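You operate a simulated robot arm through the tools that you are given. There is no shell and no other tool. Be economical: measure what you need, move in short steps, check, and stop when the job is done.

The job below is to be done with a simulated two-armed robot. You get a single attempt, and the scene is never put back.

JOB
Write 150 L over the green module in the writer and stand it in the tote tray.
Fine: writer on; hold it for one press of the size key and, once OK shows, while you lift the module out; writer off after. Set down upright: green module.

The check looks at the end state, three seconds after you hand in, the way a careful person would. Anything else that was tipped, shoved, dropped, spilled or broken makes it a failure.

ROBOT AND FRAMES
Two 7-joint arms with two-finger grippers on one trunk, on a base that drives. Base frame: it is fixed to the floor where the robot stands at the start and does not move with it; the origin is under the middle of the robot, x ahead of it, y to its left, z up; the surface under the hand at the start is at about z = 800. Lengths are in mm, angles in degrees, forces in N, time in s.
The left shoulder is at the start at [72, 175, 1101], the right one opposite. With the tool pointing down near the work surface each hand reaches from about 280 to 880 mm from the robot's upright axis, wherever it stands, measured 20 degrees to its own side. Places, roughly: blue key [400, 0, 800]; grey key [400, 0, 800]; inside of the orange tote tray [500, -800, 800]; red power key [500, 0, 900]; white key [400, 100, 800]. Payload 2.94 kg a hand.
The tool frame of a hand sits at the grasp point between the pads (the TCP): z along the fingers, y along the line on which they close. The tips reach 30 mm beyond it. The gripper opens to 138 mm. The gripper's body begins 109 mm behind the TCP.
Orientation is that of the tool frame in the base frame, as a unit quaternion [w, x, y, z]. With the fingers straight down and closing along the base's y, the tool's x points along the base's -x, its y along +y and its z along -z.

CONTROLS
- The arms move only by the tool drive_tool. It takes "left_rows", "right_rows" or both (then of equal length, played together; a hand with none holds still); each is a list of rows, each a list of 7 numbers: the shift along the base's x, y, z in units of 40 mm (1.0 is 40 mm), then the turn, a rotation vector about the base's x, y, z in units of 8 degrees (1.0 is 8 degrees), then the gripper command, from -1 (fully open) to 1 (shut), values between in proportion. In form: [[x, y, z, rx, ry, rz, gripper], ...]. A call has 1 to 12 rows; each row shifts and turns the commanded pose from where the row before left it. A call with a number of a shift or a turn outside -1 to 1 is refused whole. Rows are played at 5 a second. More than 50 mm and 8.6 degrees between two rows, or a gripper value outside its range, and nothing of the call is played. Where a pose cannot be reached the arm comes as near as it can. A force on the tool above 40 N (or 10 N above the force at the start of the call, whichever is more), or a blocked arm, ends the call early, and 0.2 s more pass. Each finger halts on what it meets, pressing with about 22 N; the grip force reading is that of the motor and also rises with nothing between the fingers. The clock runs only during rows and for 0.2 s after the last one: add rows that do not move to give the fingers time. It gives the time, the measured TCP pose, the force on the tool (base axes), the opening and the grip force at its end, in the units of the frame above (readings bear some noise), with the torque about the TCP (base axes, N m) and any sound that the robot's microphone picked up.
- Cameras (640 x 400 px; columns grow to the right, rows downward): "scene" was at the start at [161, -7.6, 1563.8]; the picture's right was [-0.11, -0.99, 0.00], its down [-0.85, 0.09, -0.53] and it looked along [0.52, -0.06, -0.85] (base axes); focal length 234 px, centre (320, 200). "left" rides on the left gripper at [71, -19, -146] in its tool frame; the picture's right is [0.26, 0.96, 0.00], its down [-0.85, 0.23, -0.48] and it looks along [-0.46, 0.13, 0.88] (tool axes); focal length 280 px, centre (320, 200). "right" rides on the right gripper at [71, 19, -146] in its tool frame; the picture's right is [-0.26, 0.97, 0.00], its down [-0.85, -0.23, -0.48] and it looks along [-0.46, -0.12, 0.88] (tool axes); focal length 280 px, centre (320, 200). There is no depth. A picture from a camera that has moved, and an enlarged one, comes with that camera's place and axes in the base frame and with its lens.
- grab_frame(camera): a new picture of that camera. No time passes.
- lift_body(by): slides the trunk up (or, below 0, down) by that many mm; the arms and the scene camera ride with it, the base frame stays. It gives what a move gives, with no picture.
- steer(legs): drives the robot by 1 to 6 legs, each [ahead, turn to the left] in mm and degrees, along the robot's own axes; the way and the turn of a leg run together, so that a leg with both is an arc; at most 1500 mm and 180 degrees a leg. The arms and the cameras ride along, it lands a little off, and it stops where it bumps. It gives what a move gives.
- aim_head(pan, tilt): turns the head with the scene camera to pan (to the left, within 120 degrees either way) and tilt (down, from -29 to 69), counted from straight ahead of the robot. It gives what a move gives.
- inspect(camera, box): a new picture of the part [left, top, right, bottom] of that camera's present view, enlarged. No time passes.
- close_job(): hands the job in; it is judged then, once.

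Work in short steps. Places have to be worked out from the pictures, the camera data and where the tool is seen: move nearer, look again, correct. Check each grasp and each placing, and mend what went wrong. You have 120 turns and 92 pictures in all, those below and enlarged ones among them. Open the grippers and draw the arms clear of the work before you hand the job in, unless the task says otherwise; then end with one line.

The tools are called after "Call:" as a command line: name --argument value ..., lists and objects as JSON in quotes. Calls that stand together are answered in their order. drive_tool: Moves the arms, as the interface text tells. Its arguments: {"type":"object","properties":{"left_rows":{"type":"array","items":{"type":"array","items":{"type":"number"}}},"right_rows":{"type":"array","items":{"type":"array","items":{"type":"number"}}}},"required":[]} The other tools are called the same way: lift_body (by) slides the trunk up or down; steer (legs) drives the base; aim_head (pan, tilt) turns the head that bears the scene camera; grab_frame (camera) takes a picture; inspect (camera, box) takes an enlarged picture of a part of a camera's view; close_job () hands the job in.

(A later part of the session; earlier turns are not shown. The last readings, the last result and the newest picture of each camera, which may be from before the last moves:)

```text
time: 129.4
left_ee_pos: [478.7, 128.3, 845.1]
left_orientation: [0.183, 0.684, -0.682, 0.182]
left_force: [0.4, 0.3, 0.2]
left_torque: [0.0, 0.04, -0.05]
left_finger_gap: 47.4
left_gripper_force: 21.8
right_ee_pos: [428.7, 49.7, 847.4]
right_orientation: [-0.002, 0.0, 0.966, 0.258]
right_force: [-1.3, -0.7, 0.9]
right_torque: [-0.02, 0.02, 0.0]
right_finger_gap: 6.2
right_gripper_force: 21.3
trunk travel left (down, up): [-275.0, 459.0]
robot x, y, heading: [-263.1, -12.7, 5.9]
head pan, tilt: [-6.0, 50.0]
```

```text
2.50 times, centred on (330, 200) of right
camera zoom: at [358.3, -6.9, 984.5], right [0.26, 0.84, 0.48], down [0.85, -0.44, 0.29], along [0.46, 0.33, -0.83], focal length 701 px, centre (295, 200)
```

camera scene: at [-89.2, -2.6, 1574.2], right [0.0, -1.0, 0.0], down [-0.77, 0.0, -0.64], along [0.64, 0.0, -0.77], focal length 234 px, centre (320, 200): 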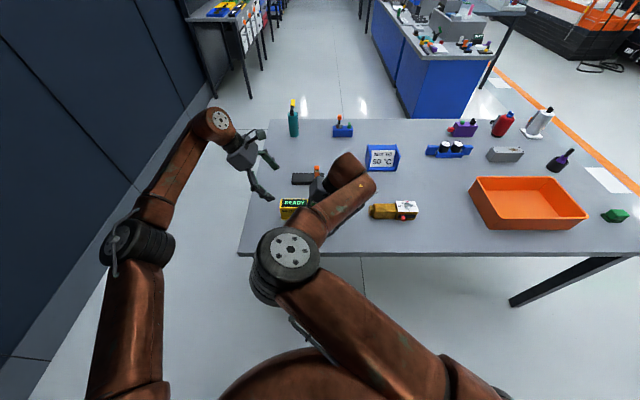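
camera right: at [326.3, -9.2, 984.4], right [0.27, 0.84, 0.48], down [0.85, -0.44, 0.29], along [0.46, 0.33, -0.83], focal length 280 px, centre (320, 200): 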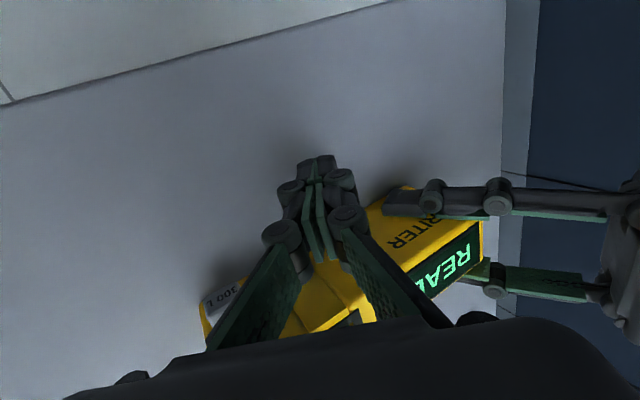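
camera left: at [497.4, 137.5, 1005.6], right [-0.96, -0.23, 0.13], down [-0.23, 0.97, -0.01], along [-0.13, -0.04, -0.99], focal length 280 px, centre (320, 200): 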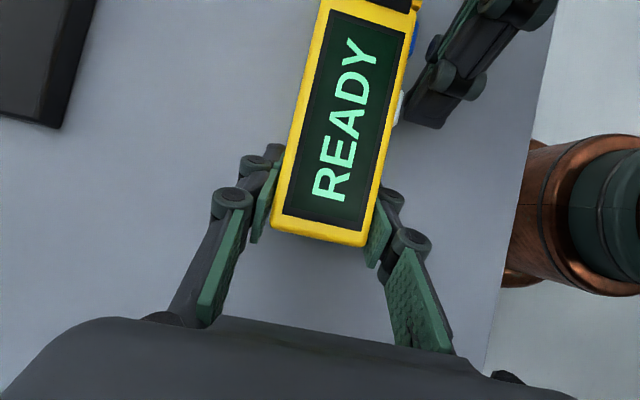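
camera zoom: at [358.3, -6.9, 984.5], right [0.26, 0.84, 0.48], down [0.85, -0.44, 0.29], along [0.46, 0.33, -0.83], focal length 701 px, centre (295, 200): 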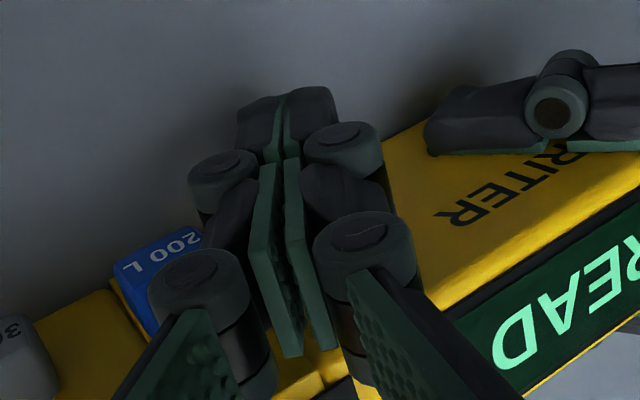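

Unclear contact; I back off 20 mm and check that the fingers re-close.

Call:
drive_tool --right_rows '[[-0.25, 0, 0, 0, 0, 0, 1], [-0.25, 0, 0, 0, 0, 0, 1], [0, 0, 0, 0, 0, 0, 1], [0, 0, 0, 0, 0, 0, 1]]'

Call:
inspect --camera "left" --box '[320, 0, 560, 150]'

```text
time: 130.4
left_ee_pos: [479.4, 127.8, 844.4]
left_orientation: [0.183, 0.685, -0.682, 0.182]
left_force: [-0.2, 0.0, 0.8]
left_torque: [0.02, -0.01, 0.0]
left_finger_gap: 47.8
left_gripper_force: 22.0
right_ee_pos: [408.3, 47.5, 848.6]
right_orientation: [-0.003, 0.002, 0.966, 0.258]
right_force: [0.2, 0.2, -0.2]
right_torque: [0.0, 0.0, -0.01]
right_finger_gap: 0.0
right_gripper_force: 22.0
trunk travel left (down, up): [-275.0, 459.0]
robot x, y, heading: [-258.7, -15.5, 5.7]
head pan, tilt: [-6.0, 50.0]
```

```text
2.67 times, centred on (440, 75) of left
camera zoom: at [497.4, 137.5, 1005.6], right [-0.96, -0.23, 0.13], down [-0.23, 0.97, -0.01], along [-0.13, -0.04, -0.99], focal length 748 px, centre (0, 533)
```

zoom: 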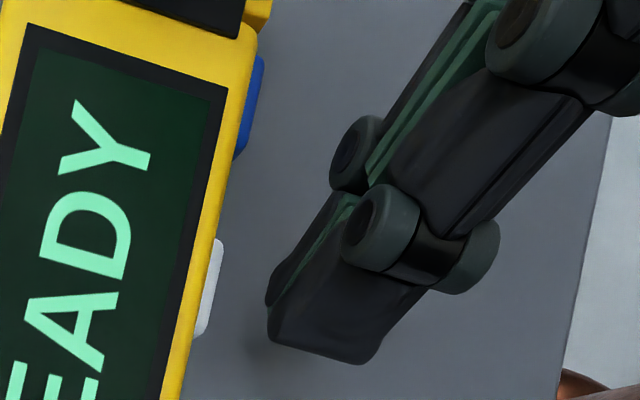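

Probably the lower knuckle touched something near the blue key due to the tilt. I make the right hand vertical so the fingers stay clear of the blue key, while raised and backed off.

Call:
drive_tool --right_rows '[[-0.2, 0, 0.5, 0, 0, 0, 1], [0, 0, 0.5, -0.6, 0, 0, 1], [0, 0.05, 0, -0.6, 0, 0, 1], [0, 0.05, 0, -0.6, 0, 0, 1], [0, 0.05, 0, -0.6, 0, 0, 1], [0, 0.05, 0, -0.6, 0, 0, 1], [0, 0.05, 0, -0.6, 0, 0, 1]]'

```text
time: 132.0
left_ee_pos: [479.7, 127.6, 845.6]
left_orientation: [0.184, 0.684, -0.682, 0.183]
left_force: [0.2, 1.2, -0.2]
left_torque: [-0.18, 0.01, -0.09]
left_finger_gap: 47.5
left_gripper_force: 21.7
right_ee_pos: [410.1, 55.9, 890.0]
right_orientation: [-0.004, 0.002, 1.0, 0.01]
right_force: [-0.2, -0.1, -0.1]
right_torque: [-0.01, 0.01, -0.03]
right_finger_gap: 0.0
right_gripper_force: 22.2
right hand out of reach, approached as far as the arm can: row 5, 6
trunk travel left (down, up): [-275.0, 459.0]
robot x, y, heading: [-257.3, -15.4, 5.9]
head pan, tilt: [-6.0, 50.0]
```

Almost vertical is at the reach edge; I take a ~9° tilt and go down to key height.

Call:
drive_tool --right_rows '[[-0.1, 0, 0, 0.6, 0, 0, 1], [-0.1, 0, 0, 0.5, 0, 0, 1], [0, 0, -0.3, 0, 0, 0, 1], [0, 0, -0.3, 0, 0, 0, 1], [0, 0, -0.3, 0, 0, 0, 1], [0, 0, -0.2, 0, 0, 0, 1]]'

Call:
inspect --camera "left" --box '[320, 0, 560, 150]'

```text
time: 133.4
left_ee_pos: [478.0, 127.3, 844.9]
left_orientation: [0.184, 0.684, -0.682, 0.182]
left_force: [-0.6, -0.9, -0.2]
left_torque: [-0.08, 0.08, -0.07]
left_finger_gap: 47.8
left_gripper_force: 21.5
right_ee_pos: [414.5, 50.4, 848.3]
right_orientation: [-0.004, 0.001, 0.996, 0.087]
right_force: [0.3, 0.4, 0.2]
right_torque: [0.03, -0.03, -0.01]
right_finger_gap: 0.0
right_gripper_force: 21.9
right hand out of reach, approached as far as the arm can: row 1, 3, 5
trunk travel left (down, up): [-275.0, 459.0]
robot x, y, heading: [-264.0, -10.5, 6.0]
head pan, tilt: [-6.0, 50.0]
```

```text
2.67 times, centred on (440, 75) of left
camera zoom: at [497.4, 137.5, 1005.6], right [-0.96, -0.23, 0.13], down [-0.23, 0.97, -0.01], along [-0.13, -0.04, -0.99], focal length 748 px, centre (0, 533)
```

zoom: 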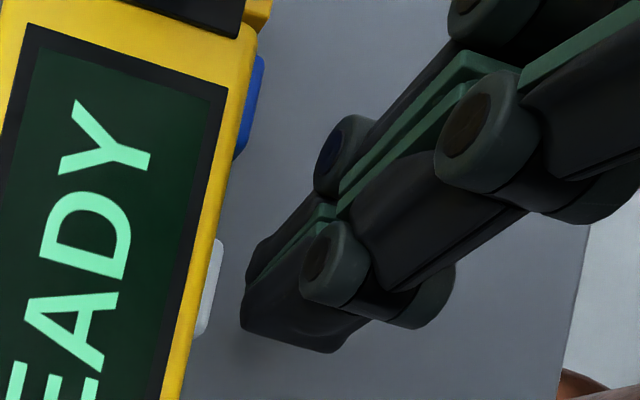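

Now the finger pair lines up with the white key. I shift 7 mm in +y and advance in small steps.

Call:
drive_tool --right_rows '[[0, 0.17, -0.05, 0, 0, 0, 1], [0.1, 0, 0, 0, 0, 0, 1], [0.08, 0, 0, 0, 0, 0, 1], [0.06, 0, 0, 0, 0, 0, 1], [0.06, 0, 0, 0, 0, 0, 1]]'

Call:
inspect --camera "left" --box '[320, 0, 560, 150]'

```text
time: 134.6
left_ee_pos: [478.6, 127.1, 845.0]
left_orientation: [0.184, 0.684, -0.682, 0.182]
left_force: [0.1, -0.2, 0.7]
left_torque: [-0.03, 0.04, -0.07]
left_finger_gap: 47.6
left_gripper_force: 22.0
right_ee_pos: [427.3, 58.7, 847.9]
right_orientation: [-0.003, 0.002, 0.996, 0.086]
right_force: [-0.6, 0.8, -1.2]
right_torque: [0.0, 0.02, 0.01]
right_finger_gap: 6.0
right_gripper_force: 21.9
right hand out of reach, approached as far as the arm can: row 1
trunk travel left (down, up): [-275.0, 459.0]
robot x, y, heading: [-259.7, -11.3, 5.8]
head pan, tilt: [-6.0, 50.0]
```

```text
2.67 times, centred on (440, 75) of left
camera zoom: at [497.4, 137.5, 1005.6], right [-0.96, -0.23, 0.13], down [-0.23, 0.97, -0.01], along [-0.13, -0.04, -0.99], focal length 748 px, centre (0, 533)
```

zoom: 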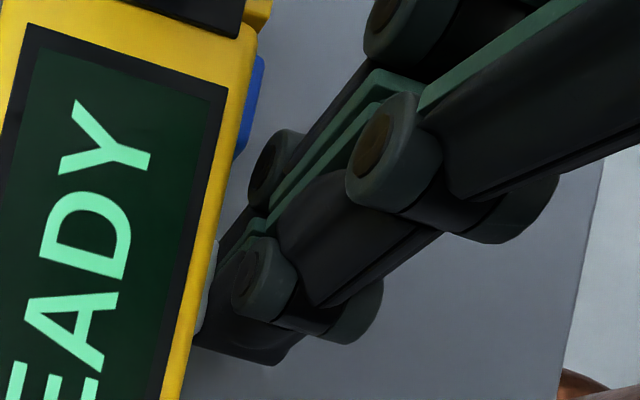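

The fingers spread slightly on the key but clear of the blue one, with little force. I continue pushing in small steps.

Call:
drive_tool --right_rows '[[0.08, 0, 0, 0, 0, 0, 1], [0.06, 0, 0, 0, 0, 0, 1]]'

```text
time: 135.2
left_ee_pos: [478.3, 127.0, 846.3]
left_orientation: [0.183, 0.684, -0.682, 0.183]
left_force: [3.2, -1.0, 0.2]
left_torque: [0.12, 0.03, 0.27]
left_finger_gap: 47.6
left_gripper_force: 22.2
right_ee_pos: [433.5, 57.4, 847.2]
right_orientation: [-0.002, 0.001, 0.996, 0.086]
right_force: [-4.4, 1.1, -1.9]
right_torque: [0.0, 0.11, 0.02]
right_finger_gap: 6.0
right_gripper_force: 21.8
trunk travel left (down, up): [-275.0, 459.0]
robot x, y, heading: [-258.5, -13.2, 5.8]
head pan, tilt: [-6.0, 50.0]
heard: click
```

Click. I back straight off and read the display.

Call:
drive_tool --right_rows '[[-0.3, 0, 0, 0, 0, 0, 1], [-0.3, 0, 0, 0, 0, 0, 1]]'

Call:
grab_frame --camera "left"

```text
time: 135.8
left_ee_pos: [477.8, 128.0, 845.7]
left_orientation: [-0.185, -0.683, 0.683, -0.182]
left_force: [-1.2, 0.8, 1.2]
left_torque: [0.0, -0.05, -0.08]
left_finger_gap: 47.5
left_gripper_force: 22.0
right_ee_pos: [415.4, 58.1, 849.9]
right_orientation: [-0.002, 0.001, 0.996, 0.087]
right_force: [0.3, -0.1, 0.5]
right_torque: [-0.03, 0.0, -0.05]
right_finger_gap: 0.0
right_gripper_force: 22.3
right hand out of reach, approached as far as the arm can: row 2
trunk travel left (down, up): [-275.0, 459.0]
robot x, y, heading: [-260.6, -13.6, 5.6]
head pan, tilt: [-6.0, 50.0]
```

```text
17 pictures are left
camera left: at [497.1, 137.6, 1005.6], right [-0.96, -0.23, 0.13], down [-0.23, 0.97, -0.01], along [-0.13, -0.04, -0.99], focal length 280 px, centre (320, 200)
```

left: 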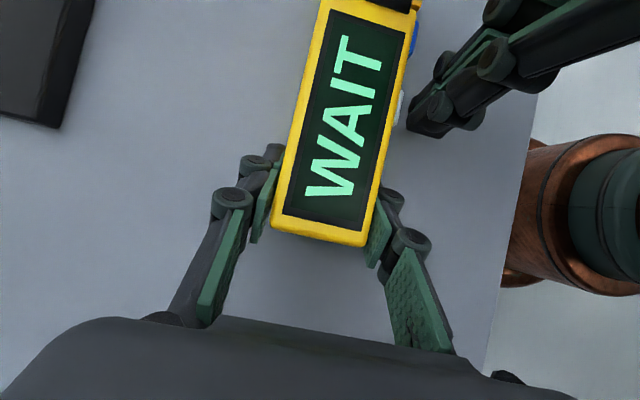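

WAIT shows: one press registered. I raise the right hand, make it vertical, and bring it over the green module (≈ (482, 19), top ≈900), opening to ~40 mm.

Call:
drive_tool --right_rows '[[0, 0, 0.9, 0, 0, 0, 1], [0, 0, 0.9, 0, 0, 0, 1], [0, -0.1, 0.9, 0, 0, 0, 1], [0.4, -0.25, 0, -0.25, 0, 0, 0.42], [0.4, -0.25, 0, -0.25, 0, 0, 0.42], [0.4, -0.25, 0, -0.25, 0, 0, 0.42], [0.4, -0.13, 0, -0.25, 0, 0, 0.42], [0.08, 0, 0, -0.24, 0, 0, 0.42]]'

Call:
grab_frame --camera "right"

```text
time: 137.6
left_ee_pos: [478.5, 127.3, 844.2]
left_orientation: [0.184, 0.684, -0.682, 0.182]
left_force: [-0.1, 0.0, 0.9]
left_torque: [-0.19, 0.04, 0.06]
left_finger_gap: 47.2
left_gripper_force: 21.5
right_ee_pos: [483.4, 16.1, 956.0]
right_orientation: [-0.001, 0.002, 1.0, 0.0]
right_force: [0.4, 0.7, -0.6]
right_torque: [0.02, 0.04, -0.01]
right_finger_gap: 40.2
right_gripper_force: 0.0
trunk travel left (down, up): [-275.0, 459.0]
robot x, y, heading: [-259.6, -14.3, 6.0]
head pan, tilt: [-6.0, 50.0]
```

```text
16 pictures are left
camera right: at [413.6, 35.4, 1103.6], right [0.27, 0.96, 0.0], down [0.85, -0.23, 0.47], along [0.46, -0.13, -0.88], focal length 280 px, centre (320, 200)
```

right: 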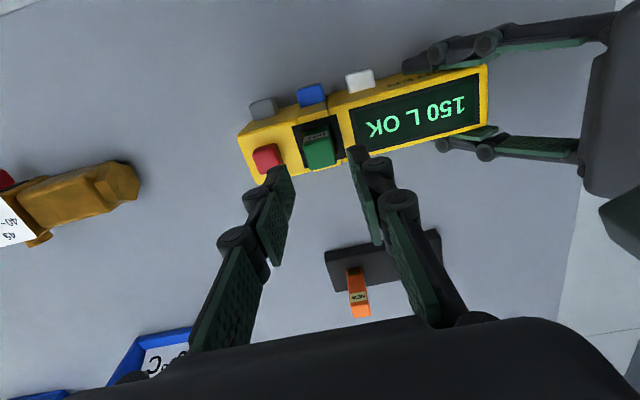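

"150 L OK" is displayed. The fingers are centred on the module; I lower until the tips are just above the writer's top face and close.

Call:
drive_tool --right_rows '[[-0.03, 0, -0.4, 0, 0, 0, 0.42], [0, 0, -0.4, 0, 0, 0, 0.42], [0, 0, -0.3, 0, 0, 0, 0.42], [0, 0, -0.1, 0, 0, 0, 0.42], [0, 0, 0, 0, 0, 0, 0.42], [0, 0, 0, 0, 0, 0, 1], [0, 0, 0, 0, 0, 0, 1], [0, 0, 0, 0, 0, 0, 1], [0, 0, 0, 0, 0, 0, 1], [0, 0, 0, 0, 0, 0, 1]]'

Call:
grab_frame --camera "right"

```text
time: 139.8
left_ee_pos: [477.7, 126.3, 845.3]
left_orientation: [0.183, 0.684, -0.682, 0.182]
left_force: [-1.1, -0.2, -0.1]
left_torque: [-0.03, 0.04, -0.01]
left_finger_gap: 47.5
left_gripper_force: 22.6
right_ee_pos: [482.6, 16.3, 909.3]
right_orientation: [-0.002, 0.002, 1.0, 0.001]
right_force: [-0.1, -0.1, -0.8]
right_torque: [-0.03, -0.01, -0.01]
right_finger_gap: 20.2
right_gripper_force: 22.3
trunk travel left (down, up): [-275.0, 459.0]
robot x, y, heading: [-259.0, -12.5, 6.1]
head pan, tilt: [-6.0, 50.0]
```

```text
15 pictures are left
camera right: at [411.7, 35.8, 1055.5], right [0.26, 0.96, 0.0], down [0.85, -0.23, 0.47], along [0.46, -0.13, -0.88], focal length 280 px, centre (320, 200)
```

right: 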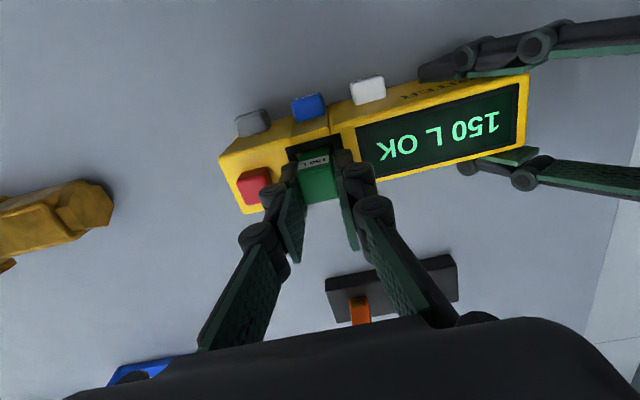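

Gripped with a 20 mm gap, label now reads 150 L. I lift it straight up with the left still holding the writer.

Call:
drive_tool --right_rows '[[0, 0, 0.15, 0, 0, 0, 1], [0, 0, 0.2, 0, 0, 0, 1], [0, 0, 0.3, 0, 0, 0, 1], [0, 0, 0.4, 0, 0, 0, 1], [0, 0, 0.5, 0, 0, 0, 1], [0, 0, 0.6, 0, 0, 0, 1], [0, 0, 0.6, 0, 0, 0, 1]]'

Call:
grab_frame --camera "right"

```text
time: 141.4
left_ee_pos: [477.5, 127.2, 844.9]
left_orientation: [0.184, 0.684, -0.682, 0.182]
left_force: [-0.3, -0.1, 1.7]
left_torque: [0.14, 0.01, 0.01]
left_finger_gap: 47.4
left_gripper_force: 21.9
right_ee_pos: [482.5, 17.6, 1020.2]
right_orientation: [-0.002, 0.001, 1.0, 0.0]
right_force: [-0.4, 0.0, 0.0]
right_torque: [0.02, 0.02, -0.01]
right_finger_gap: 19.9
right_gripper_force: 22.2
trunk travel left (down, up): [-275.0, 459.0]
robot x, y, heading: [-261.2, -11.5, 5.9]
head pan, tilt: [-6.0, 50.0]
```

```text
14 pictures are left
camera right: at [411.7, 36.8, 1167.6], right [0.27, 0.96, 0.0], down [0.85, -0.23, 0.47], along [0.46, -0.13, -0.88], focal length 280 px, centre (320, 200)
```

right: 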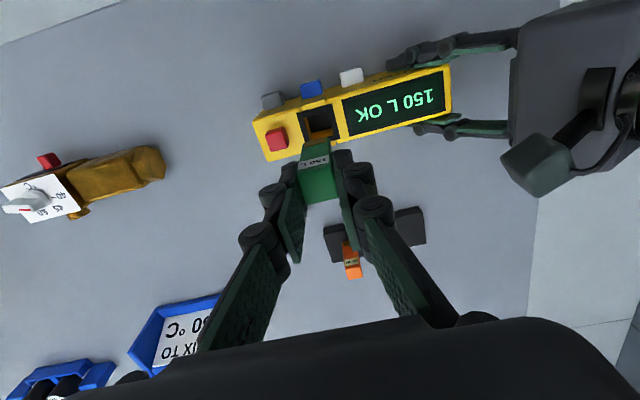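

The module is out and upright in the grip. I move the right hand aside high, and release and raise the left hand, closing it for the power key.

Call:
drive_tool --right_rows '[[0, -0.5, 0.3, 0, 0, 0, 1], [0, -0.7, 0.3, 0, 0, 0, 1], [0, -0.8, 0.3, 0, 0, 0, 1], [0, -0.8, 0.3, 0, 0, 0, 1], [0, -0.8, 0.3, 0, 0, 0, 1], [0, -0.8, 0.3, 0, 0, 0, 1], [0, -0.8, 0.3, 0, 0, 0, 1], [0, -0.8, 0.2, 0, 0, 0, 1], [0, -0.8, 0, 0, 0, 0, 1], [0, -0.8, 0, 0, 0, 0, 1]]' --left_rows '[[0, 0, 0, 0, 0, 0, -0.3], [0, 0, 0, 0, 0, 0, -1], [0, 0, 0, 0, 0, 0, -1], [0, 0, 0, 0, 0, 0, -1], [0, 0.1, 0.6, 0, 0, 0, -1], [0, 0, 0.8, 0, 0, 0, -1], [0, 0, 0.8, 0, 0, 0, 1], [0, 0, 0.5, 0, 0, 0, 1], [0, 0, 0, 0, 0, 0, 1], [0, 0, 0, 0, 0, 0, 1]]'

Call:
grab_frame --camera "scene"

```text
time: 143.6
left_ee_pos: [476.4, 128.0, 952.0]
left_orientation: [0.183, 0.684, -0.682, 0.182]
left_force: [0.2, -0.8, 0.9]
left_torque: [0.02, 0.02, -0.01]
left_finger_gap: 45.7
left_gripper_force: 0.7
right_ee_pos: [480.2, -288.5, 1116.0]
right_orientation: [-0.001, 0.002, 1.0, 0.001]
right_force: [-0.3, -0.4, 0.3]
right_torque: [0.04, -0.01, -0.01]
right_finger_gap: 19.9
right_gripper_force: 22.1
trunk travel left (down, up): [-275.0, 459.0]
robot x, y, heading: [-260.6, -13.4, 5.9]
head pan, tilt: [-6.0, 50.0]
```

```text
13 pictures are left
camera scene: at [-89.5, -4.8, 1574.3], right [0.0, -1.0, 0.0], down [-0.77, 0.0, -0.64], along [0.64, 0.0, -0.77], focal length 234 px, centre (320, 200)
```

scene: 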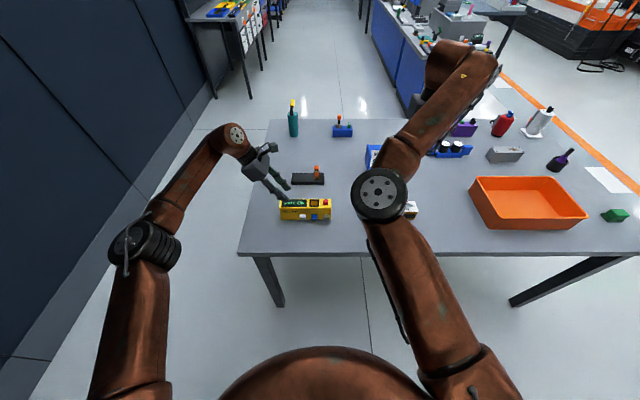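

The writer is standing undisturbed. The left hand goes over the red key with fingers closed.

Call:
drive_tool --left_rows '[[0, -0.63, 0.05, 0, 0, 0, 1], [0, -0.63, 0.05, 0, 0, 0, 1], [0, -0.63, 0.05, 0, 0, 0, 1], [0, -0.63, 0, 0, 0, 0, 1], [0, -0.63, 0, 0, 0, 0, 1], [0, -0.63, 0, 0, 0, 0, 1], [0, 0, 0, 0, 0, 0, 1]]'

Call:
grab_frame --camera "left"

```text
time: 145.2
left_ee_pos: [479.4, -21.0, 960.1]
left_orientation: [0.184, 0.684, -0.682, 0.182]
left_force: [-0.5, -0.4, 0.5]
left_torque: [-0.05, -0.01, 0.0]
left_finger_gap: 0.0
left_gripper_force: 22.3
right_ee_pos: [480.2, -287.2, 1117.1]
right_orientation: [-0.001, 0.002, 1.0, 0.0]
right_force: [0.5, 0.1, 0.2]
right_torque: [-0.06, -0.01, -0.01]
right_finger_gap: 19.9
right_gripper_force: 22.3
trunk travel left (down, up): [-275.0, 459.0]
robot x, y, heading: [-258.2, -10.1, 5.8]
head pan, tilt: [-6.0, 50.0]
```

```text
12 pictures are left
camera left: at [498.9, -10.7, 1120.7], right [-0.96, -0.23, 0.13], down [-0.23, 0.97, -0.01], along [-0.13, -0.04, -0.99], focal length 280 px, centre (320, 200)
```

left: 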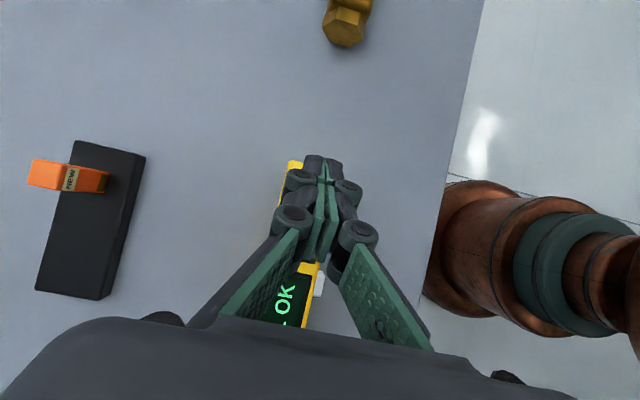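

Positioned over the red key. I press down gently.

Call:
drive_tool --left_rows '[[-0.05, -0.03, -0.4, 0, 0, 0, 1], [0, 0, -0.4, 0, 0, 0, 1], [0, 0, -0.2, 0, 0, 0, 1], [0, 0, -0.1, 0, 0, 0, 1], [0, 0, -0.08, 0, 0, 0, 1], [0, 0, -0.08, 0, 0, 0, 1]]'

```text
time: 146.6
left_ee_pos: [474.9, -22.1, 910.8]
left_orientation: [0.184, 0.683, -0.682, 0.185]
left_force: [-3.1, 1.7, 17.8]
left_torque: [0.01, 0.07, -0.04]
left_finger_gap: 6.3
left_gripper_force: 22.0
right_ee_pos: [478.6, -287.6, 1117.9]
right_orientation: [-0.001, 0.001, 1.0, 0.001]
right_force: [0.5, 0.2, 0.0]
right_torque: [-0.01, -0.01, -0.01]
right_finger_gap: 19.9
right_gripper_force: 21.9
trunk travel left (down, up): [-275.0, 459.0]
robot x, y, heading: [-259.0, -14.2, 6.1]
head pan, tilt: [-6.0, 50.0]
heard: click
```

Click heard. I raise the left hand away to the left and verify OFF.

Call:
drive_tool --left_rows '[[0, 0, 0.6, 0, 0, 0, 1], [0, 0, 0.8, 0, 0, 0, 1], [0, 0.4, 0.8, 0, 0, 0, 1], [0, 0.7, 0.8, 0, 0, 0, 1], [0, 0.7, 0.6, 0, 0, 0, 1], [0, 0.7, 0.6, 0, 0, 0, 1], [-0.4, 0.7, 0.3, 0, 0, 0, 1], [-0.6, 0.4, 0.3, 0, 0, 0, 1]]'

Call:
inspect --camera "scene" --box '[260, 150, 420, 250]'

```text
time: 148.4
left_ee_pos: [436.6, 122.4, 1102.0]
left_orientation: [0.183, 0.684, -0.682, 0.183]
left_force: [0.2, 0.1, -0.4]
left_torque: [-0.01, -0.01, 0.0]
left_finger_gap: 0.0
left_gripper_force: 22.3
right_ee_pos: [480.6, -287.5, 1116.5]
right_orientation: [0.0, 0.002, 1.0, 0.0]
right_force: [0.4, 0.4, -0.3]
right_torque: [0.02, 0.0, -0.01]
right_finger_gap: 19.9
right_gripper_force: 22.3
trunk travel left (down, up): [-275.0, 459.0]
robot x, y, heading: [-255.5, -10.3, 6.0]
head pan, tilt: [-6.0, 50.0]
```

```text
4.00 times, centred on (340, 200) of scene
camera zoom: at [-89.4, -2.3, 1574.2], right [0.0, -1.0, 0.0], down [-0.77, 0.0, -0.64], along [0.64, 0.0, -0.77], focal length 935 px, centre (240, 200)
```

zoom: 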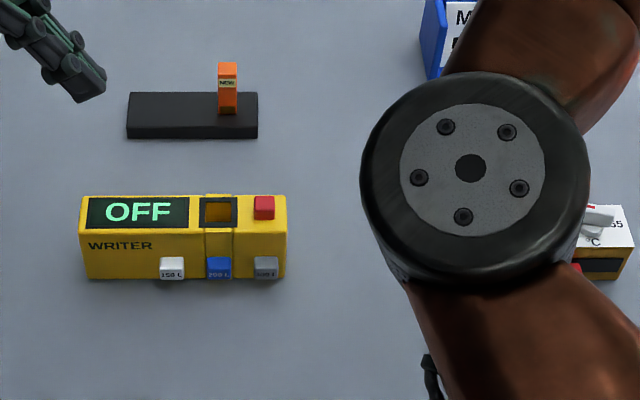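

OFF confirmed and the socket is empty. Now I carry the module toward the tray: turn right in small legs first, hands high.

Call:
steer --legs '[[0, -3], [0, -3], [0, -3], [0, -3], [0, -3], [0, -3]]'

Call:
steer --legs '[[0, -3], [0, -3], [0, -3], [0, -3], [0, -3], [0, -3]]'

```text
time: 151.4
left_ee_pos: [445.4, -100.4, 1099.9]
left_orientation: [-0.21, -0.568, 0.782, -0.15]
left_force: [0.8, -0.8, -1.4]
left_torque: [-0.01, -0.01, -0.03]
left_finger_gap: 0.1
left_gripper_force: 22.2
right_ee_pos: [359.2, -503.2, 1116.7]
right_orientation: [-0.002, 0.159, 0.987, 0.0]
right_force: [0.1, 0.7, 0.3]
right_torque: [0.01, 0.02, 0.01]
right_finger_gap: 20.0
right_gripper_force: 21.8
trunk travel left (down, up): [-275.0, 459.0]
robot x, y, heading: [-262.2, -10.2, -12.1]
head pan, tilt: [-6.0, 50.0]
```

```text
time: 154.3
left_ee_pos: [384.9, -311.6, 1101.2]
left_orientation: [-0.232, -0.439, 0.86, -0.116]
left_force: [-0.6, -0.2, 0.2]
left_torque: [0.0, 0.0, 0.01]
left_finger_gap: 0.1
left_gripper_force: 22.1
right_ee_pos: [178.6, -668.1, 1115.2]
right_orientation: [-0.001, 0.31, 0.951, 0.001]
right_force: [0.9, 0.1, -1.0]
right_torque: [0.0, 0.01, -0.03]
right_finger_gap: 20.0
right_gripper_force: 21.6
trunk travel left (down, up): [-275.0, 459.0]
robot x, y, heading: [-258.8, -9.7, -30.5]
head pan, tilt: [-6.0, 50.0]
```

Smooth. Now forward in short legs toward the tray.

Call:
steer --legs '[[25, 0], [25, 0], [25, 0], [25, 0], [25, 0], [25, 0]]'

Call:
steer --legs '[[25, 0], [25, 0], [25, 0], [25, 0], [15, 0]]'

Call:
aim_head --pan -15 --tilt 50

Call:
grab_frame --camera "scene"

```text
time: 155.8
left_ee_pos: [514.2, -287.7, 1156.9]
left_orientation: [-0.26, -0.556, 0.767, -0.188]
left_force: [1.4, 0.0, -1.6]
left_torque: [-0.16, 0.19, -0.15]
left_finger_gap: 0.0
left_gripper_force: 21.9
right_ee_pos: [257.6, -624.0, 1169.7]
right_orientation: [-0.034, 0.217, 0.974, -0.065]
right_force: [1.1, 1.2, -2.3]
right_torque: [-0.29, 0.24, -0.01]
right_finger_gap: 20.4
right_gripper_force: 22.2
trunk travel left (down, up): [-275.0, 459.0]
robot x, y, heading: [-212.6, -40.9, -30.2]
head pan, tilt: [-6.0, 50.0]
stopped in leg 3: the robot was blocked; the commanded pose is now the measured one
```

```text
time: 156.5
left_ee_pos: [445.0, -205.2, 1303.3]
left_orientation: [-0.308, -0.583, 0.684, -0.311]
left_force: [0.8, -0.6, -2.4]
left_torque: [-0.18, 0.09, -0.13]
left_finger_gap: 0.0
left_gripper_force: 21.9
right_ee_pos: [153.7, -518.8, 1288.4]
right_orientation: [0.039, 0.165, 0.971, -0.168]
right_force: [2.1, -1.6, -2.2]
right_torque: [0.04, 0.17, -0.05]
right_finger_gap: 20.1
right_gripper_force: 21.9
trunk travel left (down, up): [-275.0, 459.0]
robot x, y, heading: [-208.6, -43.2, -29.6]
head pan, tilt: [-6.0, 50.0]
stopped in leg 1: the robot was blocked; the commanded pose is now the measured one
```

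```text
time: 157.2
left_ee_pos: [390.4, -194.1, 1273.6]
left_orientation: [-0.263, -0.56, 0.727, -0.296]
left_force: [3.2, -1.1, -0.4]
left_torque: [0.05, 0.26, -0.3]
left_finger_gap: 0.2
left_gripper_force: 21.7
right_ee_pos: [116.6, -501.7, 1268.5]
right_orientation: [0.033, 0.177, 0.973, -0.146]
right_force: [2.3, -1.3, -1.6]
right_torque: [0.14, 0.32, -0.1]
right_finger_gap: 19.9
right_gripper_force: 21.7
trunk travel left (down, up): [-275.0, 459.0]
robot x, y, heading: [-210.1, -38.0, -29.8]
head pan, tilt: [-15.0, 50.0]
```

```text
10 pictures are left
camera scene: at [-69.5, -144.0, 1573.8], right [-0.7, -0.71, 0.0], down [-0.55, 0.54, -0.64], along [0.46, -0.45, -0.77], focal length 234 px, centre (320, 200)
```

scene: 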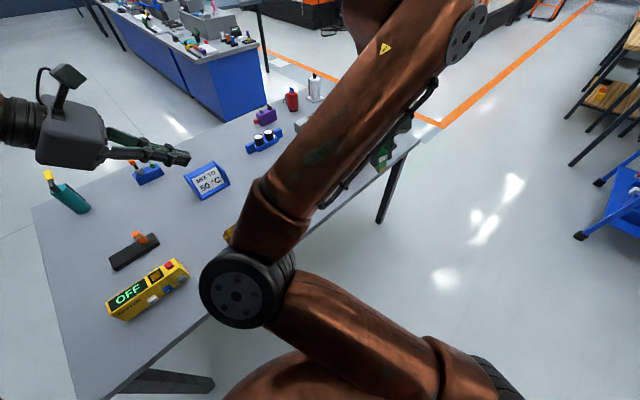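

Extended arms make the base stop on jolts. I let it settle, then draw the hands in closer before driving on.

Call:
drive_tool --right_rows '[[0, 0, 0, 0, 0, 0, 1], [0, 0, 0, 0, 0, 0, 1], [0, 0, 0, 0, 0, 0, 1], [0, 0, 0, 0, 0, 0, 1], [0, 0, 0, 0, 0, 0, 1], [0, 0, 0, 0, 0, 0, 1]]'

```text
time: 157.8
left_ee_pos: [406.9, -179.6, 1321.3]
left_orientation: [-0.305, -0.591, 0.674, -0.322]
left_force: [-1.0, 1.1, 1.6]
left_torque: [-0.02, -0.08, 0.03]
left_finger_gap: 0.0
left_gripper_force: 22.5
right_ee_pos: [109.1, -513.5, 1292.1]
right_orientation: [0.059, 0.162, 0.967, -0.188]
right_force: [16.8, -13.7, -15.1]
right_torque: [1.52, 1.91, -0.78]
right_finger_gap: 19.7
right_gripper_force: 21.7
trunk travel left (down, up): [-275.0, 459.0]
robot x, y, heading: [-203.1, -45.3, -29.3]
head pan, tilt: [-15.0, 50.0]
stopped in row 3 (left hand): the arm was blocked; the commanded pose is now the measured one
```

Still swaying; wait again.

Call:
drive_tool --right_rows '[[0, 0, 0, 0, 0, 0, 1], [0, 0, 0, 0, 0, 0, 1], [0, 0, 0, 0, 0, 0, 1], [0, 0, 0, 0, 0, 0, 1], [0, 0, 0, 0, 0, 0, 1], [0, 0, 0, 0, 0, 0, 1]]'

Call:
drive_tool --right_rows '[[0, 0, 0, 0, 0, 0, 1], [0, 0, 0, 0, 0, 0, 1], [0, 0, 0, 0, 0, 0, 1], [0, 0, 0, 0, 0, 0, 1], [0, 0, 0, 0, 0, 0, 1], [0, 0, 0, 0, 0, 0, 1]]'

```text
time: 158.2
left_ee_pos: [271.8, -124.3, 1362.3]
left_orientation: [-0.319, -0.573, 0.671, -0.346]
left_force: [1.4, -2.2, -2.0]
left_torque: [-0.06, 0.15, -0.22]
left_finger_gap: 0.0
left_gripper_force: 22.0
right_ee_pos: [-10.1, -465.9, 1306.7]
right_orientation: [0.15, 0.178, 0.95, -0.207]
right_force: [1.2, -1.3, -1.0]
right_torque: [0.04, -0.06, 0.03]
right_finger_gap: 19.9
right_gripper_force: 21.5
trunk travel left (down, up): [-275.0, 459.0]
robot x, y, heading: [-205.9, -39.6, -29.6]
head pan, tilt: [-15.0, 50.0]
stopped in row 1 (left hand): the arm was blocked; the commanded pose is now the measured one
```

```text
time: 158.5
left_ee_pos: [88.4, -18.8, 1386.6]
left_orientation: [-0.274, -0.534, 0.683, -0.416]
left_force: [0.5, -1.2, -3.9]
left_torque: [-0.36, -0.04, -0.02]
left_finger_gap: 0.0
left_gripper_force: 21.8
right_ee_pos: [-167.7, -377.4, 1308.2]
right_orientation: [0.189, 0.18, 0.944, -0.201]
right_force: [-3.4, 1.8, -7.0]
right_torque: [-0.41, -0.55, 0.11]
right_finger_gap: 20.0
right_gripper_force: 21.8
trunk travel left (down, up): [-275.0, 459.0]
robot x, y, heading: [-210.3, -43.4, -29.6]
head pan, tilt: [-15.0, 50.0]
stopped in row 1 (left hand): the arm was blocked; the commanded pose is now the measured one
```

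The arms are drifting inward with each reset; I counter with a gentle forward command on both.

Call:
drive_tool --right_rows '[[0.4, -0.3, 0, 0, 0, 0, 1], [0.3, -0.2, 0, 0, 0, 0, 1], [0.2, -0.1, 0, 0, 0, 0, 1], [0, 0, 0, 0, 0, 0, 1], [0, 0, 0, 0, 0, 0, 1]]' --left_rows '[[0.4, -0.2, 0, 0, 0, 0, 1], [0.3, -0.1, 0, 0, 0, 0, 1], [0.2, 0, 0, 0, 0, 0, 1], [0, 0, 0, 0, 0, 0, 1], [0, 0, 0, 0, 0, 0, 1]]'

Call:
drive_tool --right_rows '[[0, 0, 0, 0, 0, 0, 1], [0, 0, 0, 0, 0, 0, 1], [0, 0, 0, 0, 0, 0, 1]]'

Call:
grab_frame --camera "right"

```text
time: 159.6
left_ee_pos: [168.6, -75.8, 1343.9]
left_orientation: [-0.249, -0.568, 0.691, -0.371]
left_force: [-2.7, 0.6, 1.0]
left_torque: [0.01, -0.21, 0.26]
left_finger_gap: 0.2
left_gripper_force: 21.6
right_ee_pos: [-49.8, -473.7, 1300.2]
right_orientation: [0.134, 0.164, 0.947, -0.242]
right_force: [-2.5, 0.7, 1.1]
right_torque: [0.06, -0.26, 0.16]
right_finger_gap: 19.9
right_gripper_force: 22.4
trunk travel left (down, up): [-275.0, 459.0]
robot x, y, heading: [-176.7, -54.5, -31.6]
head pan, tilt: [-15.0, 50.0]
stopped in row 5 (right hand): the arm was blocked; the commanded pose is now the measured one
```

```text
time: 159.9
left_ee_pos: [-17.0, 56.5, 1338.4]
left_orientation: [-0.208, -0.544, 0.665, -0.467]
left_force: [0.4, -0.4, 0.4]
left_torque: [0.06, -0.02, -0.03]
left_finger_gap: 0.1
left_gripper_force: 22.2
right_ee_pos: [-175.5, -387.8, 1292.1]
right_orientation: [0.112, 0.152, 0.951, -0.245]
right_force: [3.4, -0.2, 0.1]
right_torque: [-0.01, 0.25, -0.21]
right_finger_gap: 20.2
right_gripper_force: 21.9
trunk travel left (down, up): [-275.0, 459.0]
robot x, y, heading: [-193.6, -45.8, -29.6]
head pan, tilt: [-15.0, 50.0]
stopped in row 1 (left hand): the arm was blocked; the commanded pose is now the measured one
```

```text
9 pictures are left
camera right: at [-254.3, -283.2, 1389.4], right [0.57, 0.74, -0.34], down [0.64, -0.15, 0.75], along [0.51, -0.65, -0.57], focal length 280 px, centre (320, 200)
```

right: 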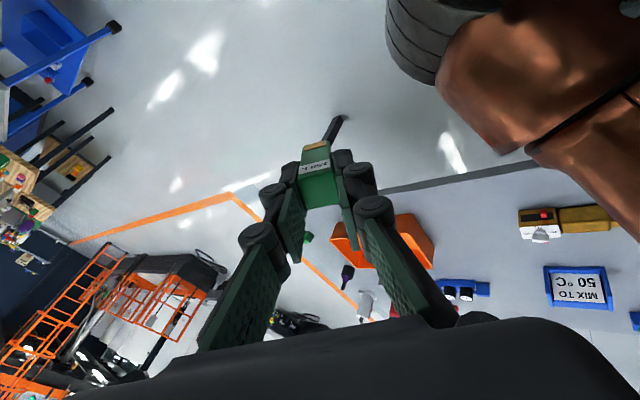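

The module is still held properly. I let time pass with a head move instead.

Call:
aim_head --pan 15 --tilt 50

Call:
aim_head --pan -15 --tilt 50

Call:
drive_tool --right_rows '[[0, 0, 0, 0, 0, 0, 1], [0, 0, 0, 0, 0, 0, 1], [0, 0, 0, 0, 0, 0, 1]]'

```text
time: 160.8
left_ee_pos: [104.2, -19.8, 1342.6]
left_orientation: [-0.241, -0.57, 0.678, -0.396]
left_force: [-4.1, 2.8, -0.3]
left_torque: [-0.27, -0.22, 0.28]
left_finger_gap: 0.0
left_gripper_force: 21.8
right_ee_pos: [-68.8, -449.4, 1277.5]
right_orientation: [0.09, 0.15, 0.961, -0.212]
right_force: [-1.1, 0.0, -1.6]
right_torque: [-0.11, -0.08, 0.03]
right_finger_gap: 20.0
right_gripper_force: 22.1
trunk travel left (down, up): [-275.0, 459.0]
robot x, y, heading: [-191.7, -47.3, -29.8]
head pan, tilt: [15.0, 50.0]
```

```text
time: 161.8
left_ee_pos: [-1.7, 31.7, 1359.2]
left_orientation: [-0.229, -0.548, 0.677, -0.435]
left_force: [-1.2, -0.7, 0.2]
left_torque: [0.03, -0.02, 0.0]
left_finger_gap: 0.1
left_gripper_force: 22.4
right_ee_pos: [-198.4, -368.3, 1315.6]
right_orientation: [0.201, 0.152, 0.931, -0.263]
right_force: [-0.1, -0.2, -0.3]
right_torque: [0.07, 0.0, -0.03]
right_finger_gap: 20.1
right_gripper_force: 21.7
trunk travel left (down, up): [-275.0, 459.0]
robot x, y, heading: [-193.4, -42.1, -29.7]
head pan, tilt: [-15.0, 50.0]
```

```text
time: 162.6
left_ee_pos: [-23.5, 58.7, 1335.1]
left_orientation: [-0.206, -0.522, 0.671, -0.484]
left_force: [1.6, -0.2, 0.9]
left_torque: [0.08, 0.17, -0.25]
left_finger_gap: 0.0
left_gripper_force: 22.0
right_ee_pos: [-156.4, -417.8, 1270.0]
right_orientation: [0.015, 0.155, 0.964, -0.214]
right_force: [1.0, -0.6, -1.0]
right_torque: [0.08, 0.08, -0.04]
right_finger_gap: 19.9
right_gripper_force: 22.2
trunk travel left (down, up): [-275.0, 459.0]
robot x, y, heading: [-190.3, -49.4, -29.8]
head pan, tilt: [-15.0, 50.0]
stopped in row 3 (right hand): the arm was blocked; the commanded pose is now the measured one
```

Oscillation is decaying; a little more time.

Call:
aim_head --pan 10 --tilt 50

Call:
aim_head --pan -15 --tilt 50

Call:
aim_head --pan 10 --tilt 50

Call:
aim_head --pan -15 --tilt 50

Call:
grab_frame --camera "scene"

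```text
time: 163.5
left_ee_pos: [3.5, 31.0, 1326.3]
left_orientation: [-0.216, -0.548, 0.676, -0.443]
left_force: [3.0, 0.1, -1.6]
left_torque: [-0.07, 0.17, -0.24]
left_finger_gap: 0.0
left_gripper_force: 22.0
right_ee_pos: [-152.1, -408.5, 1267.0]
right_orientation: [0.109, 0.15, 0.956, -0.228]
right_force: [0.9, -0.1, -2.8]
right_torque: [-0.04, 0.04, -0.01]
right_finger_gap: 20.3
right_gripper_force: 22.4
trunk travel left (down, up): [-275.0, 459.0]
robot x, y, heading: [-192.7, -46.9, -29.7]
head pan, tilt: [10.0, 50.0]
```

```text
time: 164.3
left_ee_pos: [-137.9, 112.8, 1330.7]
left_orientation: [-0.192, -0.518, 0.666, -0.501]
left_force: [-0.9, -1.1, 1.5]
left_torque: [0.15, -0.01, 0.12]
left_finger_gap: 0.0
left_gripper_force: 22.1
right_ee_pos: [-271.8, -342.3, 1279.5]
right_orientation: [0.123, 0.167, 0.952, -0.224]
right_force: [-0.1, -0.4, 2.9]
right_torque: [0.19, -0.04, 0.05]
right_finger_gap: 20.0
right_gripper_force: 22.5
trunk travel left (down, up): [-275.0, 459.0]
robot x, y, heading: [-192.8, -45.8, -29.4]
head pan, tilt: [-15.0, 50.0]
```

```text
time: 165.2
left_ee_pos: [-18.1, 47.7, 1329.5]
left_orientation: [-0.203, -0.534, 0.673, -0.469]
left_force: [-0.8, 0.0, -1.9]
left_torque: [-0.12, -0.11, 0.09]
left_finger_gap: 0.1
left_gripper_force: 22.2
right_ee_pos: [-146.4, -418.6, 1260.7]
right_orientation: [0.04, 0.156, 0.967, -0.198]
right_force: [0.0, -1.9, -0.3]
right_torque: [0.11, 0.05, -0.02]
right_finger_gap: 19.7
right_gripper_force: 22.4
trunk travel left (down, up): [-275.0, 459.0]
robot x, y, heading: [-192.9, -46.6, -29.6]
head pan, tilt: [10.0, 50.0]
```

```text
time: 166.1
left_ee_pos: [-27.3, 49.6, 1327.0]
left_orientation: [-0.21, -0.542, 0.674, -0.456]
left_force: [0.4, 0.4, -3.2]
left_torque: [-0.26, -0.07, 0.0]
left_finger_gap: 0.0
left_gripper_force: 21.4
right_ee_pos: [-181.4, -391.4, 1273.4]
right_orientation: [0.125, 0.152, 0.952, -0.236]
right_force: [-0.8, 0.4, -2.8]
right_torque: [-0.21, -0.08, 0.03]
right_finger_gap: 19.6
right_gripper_force: 22.2
trunk travel left (down, up): [-275.0, 459.0]
robot x, y, heading: [-190.3, -45.9, -29.8]
head pan, tilt: [-15.0, 50.0]
```

```text
8 pictures are left
camera scene: at [-55.3, -146.5, 1573.3], right [-0.7, -0.71, 0.0], down [-0.55, 0.54, -0.64], along [0.46, -0.45, -0.77], focal length 234 px, centre (320, 200)
```

scene: 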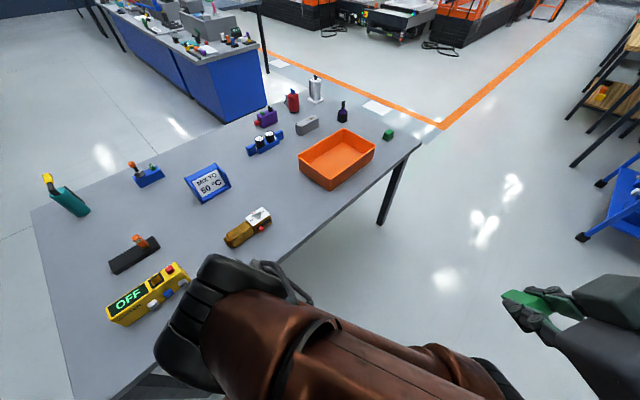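

The scene is intact (all objects standing). I command a real motion to bring both arms to settled poses: right hand forward and vertical again, left hand forward.

Call:
drive_tool --right_rows '[[0.8, -0.2, -0.15, 0.345, 0.061, -0.133, 1], [0.8, -0.2, -0.15, 0.345, 0.061, -0.133, 1], [0.8, -0.2, -0.15, 0.345, 0.061, -0.133, 1], [0.8, -0.2, -0.15, 0.345, 0.061, -0.133, 1], [0.8, -0.2, -0.15, 0.345, 0.061, -0.133, 1], [0.8, -0.2, -0.15, 0.345, 0.061, -0.133, 1], [0.8, -0.2, -0.15, 0.345, 0.061, -0.133, 1], [0.8, -0.2, -0.15, 0.345, 0.061, -0.133, 1], [0.8, -0.2, -0.15, 0.345, 0.061, -0.133, 1], [0.8, -0.2, -0.15, 0.345, 0.061, -0.133, 1]]' --left_rows '[[0.6, 0, -0.2, 0, 0, 0, 1], [0.6, 0, -0.2, 0, 0, 0, 1], [0.6, 0, -0.2, 0, 0, 0, 1], [0.6, 0, -0.2, 0, 0, 0, 1], [0.6, 0, -0.2, 0, 0, 0, 1], [0.6, 0, -0.2, 0, 0, 0, 1], [0.6, 0, -0.2, 0, 0, 0, 1], [0.6, 0, -0.2, 0, 0, 0, 1], [0.6, 0, -0.2, 0, 0, 0, 1], [0.6, 0, -0.2, 0, 0, 0, 1]]'

Call:
drive_tool --right_rows '[[0, 0, 0, 0, 0, 0, 1], [0, 0, 0, 0, 0, 0, 1], [0, 0, 0, 0, 0, 0, 1]]'

```text
time: 166.8
left_ee_pos: [-84.8, 115.7, 1308.8]
left_orientation: [-0.21, -0.483, 0.682, -0.508]
left_force: [1.9, 0.9, 0.2]
left_torque: [0.09, 0.12, -0.22]
left_finger_gap: 0.0
left_gripper_force: 22.0
right_ee_pos: [-214.1, -356.6, 1249.9]
right_orientation: [0.092, 0.186, 0.963, -0.173]
right_force: [2.5, -0.2, -1.4]
right_torque: [0.03, 0.2, -0.09]
right_finger_gap: 20.1
right_gripper_force: 21.8
trunk travel left (down, up): [-275.0, 459.0]
robot x, y, heading: [-190.7, -42.0, -29.5]
head pan, tilt: [-15.0, 50.0]
stopped in row 3 (left hand): the arm was blocked; the commanded pose is now the measured one
```

```text
time: 167.1
left_ee_pos: [-168.3, 158.7, 1305.4]
left_orientation: [-0.19, -0.485, 0.666, -0.535]
left_force: [1.9, -2.6, 1.8]
left_torque: [0.31, 0.15, -0.12]
left_finger_gap: 0.1
left_gripper_force: 22.3
right_ee_pos: [-299.2, -311.8, 1262.4]
right_orientation: [0.156, 0.193, 0.951, -0.186]
right_force: [-1.0, 4.7, 2.1]
right_torque: [-0.68, -0.1, -0.13]
right_finger_gap: 19.8
right_gripper_force: 21.8
trunk travel left (down, up): [-275.0, 459.0]
robot x, y, heading: [-190.5, -44.8, -29.4]
head pan, tilt: [-15.0, 50.0]
stopped in row 1 (left hand): the arm was blocked; the commanded pose is now the measured one
```

The base and arms are rocking together. I re-latch the base with a tiny leg and see if it calms.

Call:
steer --legs '[[3, 0]]'

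Call:
aim_head --pan -14 --tilt 50

Call:
drive_tool --right_rows '[[0, 0, 0, 0, 0, 0, 1], [0, 0, 0, 0, 0, 0, 1], [0, 0, 0, 0, 0, 0, 1]]'

```text
time: 167.8
left_ee_pos: [-117.6, 127.9, 1296.3]
left_orientation: [-0.193, -0.49, 0.673, -0.519]
left_force: [-0.2, -1.2, -0.3]
left_torque: [-0.04, 0.03, 0.02]
left_finger_gap: 0.0
left_gripper_force: 21.7
right_ee_pos: [-227.5, -351.9, 1246.2]
right_orientation: [0.081, 0.194, 0.965, -0.159]
right_force: [0.2, -0.9, -0.2]
right_torque: [0.11, 0.18, -0.03]
right_finger_gap: 20.1
right_gripper_force: 22.2
trunk travel left (down, up): [-275.0, 459.0]
robot x, y, heading: [-186.5, -46.2, -29.3]
head pan, tilt: [-15.0, 50.0]
```

```text
time: 168.4
left_ee_pos: [-152.0, 146.7, 1285.2]
left_orientation: [-0.187, -0.482, 0.673, -0.53]
left_force: [-1.3, 1.4, -0.3]
left_torque: [0.0, -0.06, 0.1]
left_finger_gap: 0.0
left_gripper_force: 22.1
right_ee_pos: [-259.9, -332.3, 1238.0]
right_orientation: [0.097, 0.193, 0.962, -0.165]
right_force: [-2.9, 1.6, 0.3]
right_torque: [-0.11, -0.17, 0.08]
right_finger_gap: 20.0
right_gripper_force: 22.5
trunk travel left (down, up): [-275.0, 459.0]
robot x, y, heading: [-189.7, -44.8, -29.8]
head pan, tilt: [-14.0, 50.0]
```

```text
time: 169.4
left_ee_pos: [-153.9, 145.9, 1283.0]
left_orientation: [-0.187, -0.483, 0.671, -0.531]
left_force: [-1.0, 0.7, -0.1]
left_torque: [-0.08, -0.07, 0.06]
left_finger_gap: 0.0
left_gripper_force: 22.1
right_ee_pos: [-263.8, -332.5, 1238.0]
right_orientation: [0.102, 0.196, 0.962, -0.163]
right_force: [-1.2, 1.5, 0.4]
right_torque: [-0.11, -0.17, 0.07]
right_finger_gap: 20.0
right_gripper_force: 21.8
trunk travel left (down, up): [-275.0, 459.0]
robot x, y, heading: [-193.5, -45.3, -29.6]
head pan, tilt: [-14.0, 50.0]
stopped in row 3 (right hand): the arm was blocked; the commanded pose is now the measured one
```

Calm now, and arms are tucked: good for driving. Forward in 15 mm legs.

Call:
steer --legs '[[12, 0], [15, 0], [15, 0], [15, 0], [15, 0], [15, 0]]'

```text
time: 172.1
left_ee_pos: [-88.0, 111.2, 1285.3]
left_orientation: [-0.184, -0.481, 0.669, -0.535]
left_force: [1.1, 0.0, -0.2]
left_torque: [-0.02, 0.04, -0.04]
left_finger_gap: 0.0
left_gripper_force: 21.7
right_ee_pos: [-199.7, -368.9, 1242.1]
right_orientation: [0.108, 0.196, 0.96, -0.166]
right_force: [0.2, -0.2, 0.0]
right_torque: [0.0, 0.03, -0.01]
right_finger_gap: 20.3
right_gripper_force: 21.7
trunk travel left (down, up): [-275.0, 459.0]
robot x, y, heading: [-113.9, -87.8, -29.5]
head pan, tilt: [-14.0, 50.0]
```

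Smooth. Two more sets.

Call:
steer --legs '[[15, 0], [15, 0], [15, 0], [15, 0], [15, 0], [15, 0]]'

Call:
steer --legs '[[15, 0], [15, 0], [15, 0]]'

```text
time: 174.7
left_ee_pos: [-10.8, 65.4, 1285.5]
left_orientation: [-0.186, -0.48, 0.67, -0.535]
left_force: [0.7, -0.4, -0.6]
left_torque: [0.02, 0.01, -0.03]
left_finger_gap: 0.1
left_gripper_force: 22.4
right_ee_pos: [-122.6, -412.3, 1241.9]
right_orientation: [0.108, 0.196, 0.96, -0.166]
right_force: [1.5, 0.1, -0.5]
right_torque: [0.06, 0.05, 0.0]
right_finger_gap: 20.0
right_gripper_force: 22.0
trunk travel left (down, up): [-275.0, 459.0]
robot x, y, heading: [-37.4, -130.7, -30.0]
head pan, tilt: [-14.0, 50.0]
```

```text
time: 176.2
left_ee_pos: [28.1, 44.1, 1286.0]
left_orientation: [-0.185, -0.48, 0.669, -0.536]
left_force: [0.8, 0.0, 0.2]
left_torque: [0.03, 0.02, -0.02]
left_finger_gap: 0.0
left_gripper_force: 21.9
right_ee_pos: [-83.9, -433.8, 1242.7]
right_orientation: [0.108, 0.198, 0.96, -0.167]
right_force: [0.4, -1.1, -0.4]
right_torque: [0.04, 0.06, -0.02]
right_finger_gap: 20.1
right_gripper_force: 22.3
trunk travel left (down, up): [-275.0, 459.0]
robot x, y, heading: [0.9, -156.8, -29.5]
head pan, tilt: [-14.0, 50.0]
```

In position (1, -157, heading -30). Now the right hand goes out over the tray, restoring vertical.

Call:
drive_tool --right_rows '[[0.4, -0.2, 0, 0.227, 0.075, -0.059, 1], [0.75, -0.4, 0, 0.227, 0.075, -0.059, 1], [0.75, -0.4, -0.1, 0.227, 0.075, -0.059, 1], [0.75, -0.4, -0.1, 0.227, 0.075, -0.059, 1], [0.75, -0.4, -0.1, 0.227, 0.075, -0.059, 1], [0.75, -0.4, -0.1, 0.227, 0.075, -0.059, 1], [0.75, -0.4, -0.1, 0.227, 0.075, -0.059, 1], [0.75, -0.4, -0.1, 0.227, 0.075, -0.059, 1], [0.75, -0.4, -0.1, 0.227, 0.075, -0.059, 1], [0.75, -0.4, -0.1, 0.227, 0.075, -0.059, 1], [0.75, -0.4, -0.1, 0.227, 0.075, -0.059, 1], [0.4, -0.2, 0, 0.227, 0.075, -0.059, 1]]'

```text
time: 178.8
left_ee_pos: [27.2, 45.0, 1285.9]
left_orientation: [-0.186, -0.48, 0.67, -0.535]
left_force: [0.2, 0.1, 0.4]
left_torque: [0.01, 0.01, 0.02]
left_finger_gap: 0.0
left_gripper_force: 22.1
right_ee_pos: [247.3, -609.0, 1205.9]
right_orientation: [0.0, 0.25, 0.968, 0.001]
right_force: [-1.1, 0.2, 0.1]
right_torque: [-0.04, 0.01, 0.04]
right_finger_gap: 19.8
right_gripper_force: 22.2
trunk travel left (down, up): [-275.0, 459.0]
robot x, y, heading: [2.2, -155.3, -29.5]
head pan, tilt: [-14.0, 50.0]
```

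Good. Continue to about (480, -735) and look at the tray.

Call:
drive_tool --right_rows '[[0.5, -0.2, -0.2, 0, 0, 0, 1], [0.75, -0.4, -0.3, 0, 0, 0, 1], [0.75, -0.4, -0.3, 0, 0, 0, 1], [0.75, -0.45, -0.3, 0, 0, 0, 1], [0.75, -0.45, -0.3, 0, 0, 0, 1], [0.75, -0.45, -0.3, 0, 0, 0, 1], [0.75, -0.45, -0.3, 0, 0, 0, 1], [0.5, -0.3, -0.2, 0, 0, 0, 1], [0.3, 0, 0, 0, 0, 0, 1]]'

Call:
grab_frame --camera "right"

```text
time: 180.8
left_ee_pos: [27.2, 44.7, 1286.0]
left_orientation: [-0.186, -0.48, 0.67, -0.535]
left_force: [-0.4, -1.5, -0.8]
left_torque: [-0.02, 0.0, 0.0]
left_finger_gap: 0.0
left_gripper_force: 22.0
right_ee_pos: [481.6, -735.3, 1118.2]
right_orientation: [0.0, 0.25, 0.968, 0.002]
right_force: [-0.3, 0.3, -0.8]
right_torque: [0.01, -0.01, -0.02]
right_finger_gap: 20.1
right_gripper_force: 21.9
trunk travel left (down, up): [-275.0, 459.0]
robot x, y, heading: [3.1, -153.5, -29.5]
head pan, tilt: [-14.0, 50.0]
```

```text
7 pictures are left
camera right: at [428.2, -684.3, 1263.7], right [0.7, 0.72, 0.0], down [0.63, -0.61, 0.47], along [0.34, -0.33, -0.88], focal length 280 px, centre (320, 200)
```

right: 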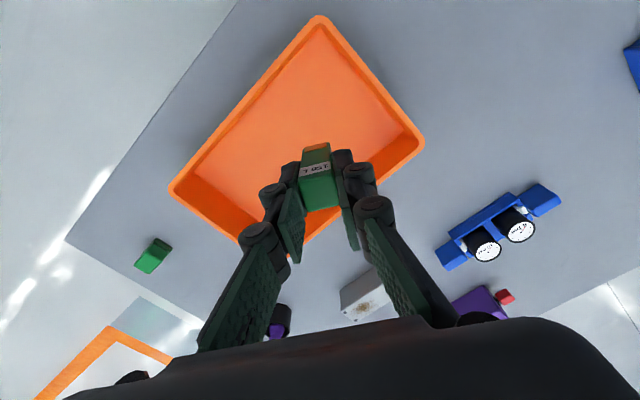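

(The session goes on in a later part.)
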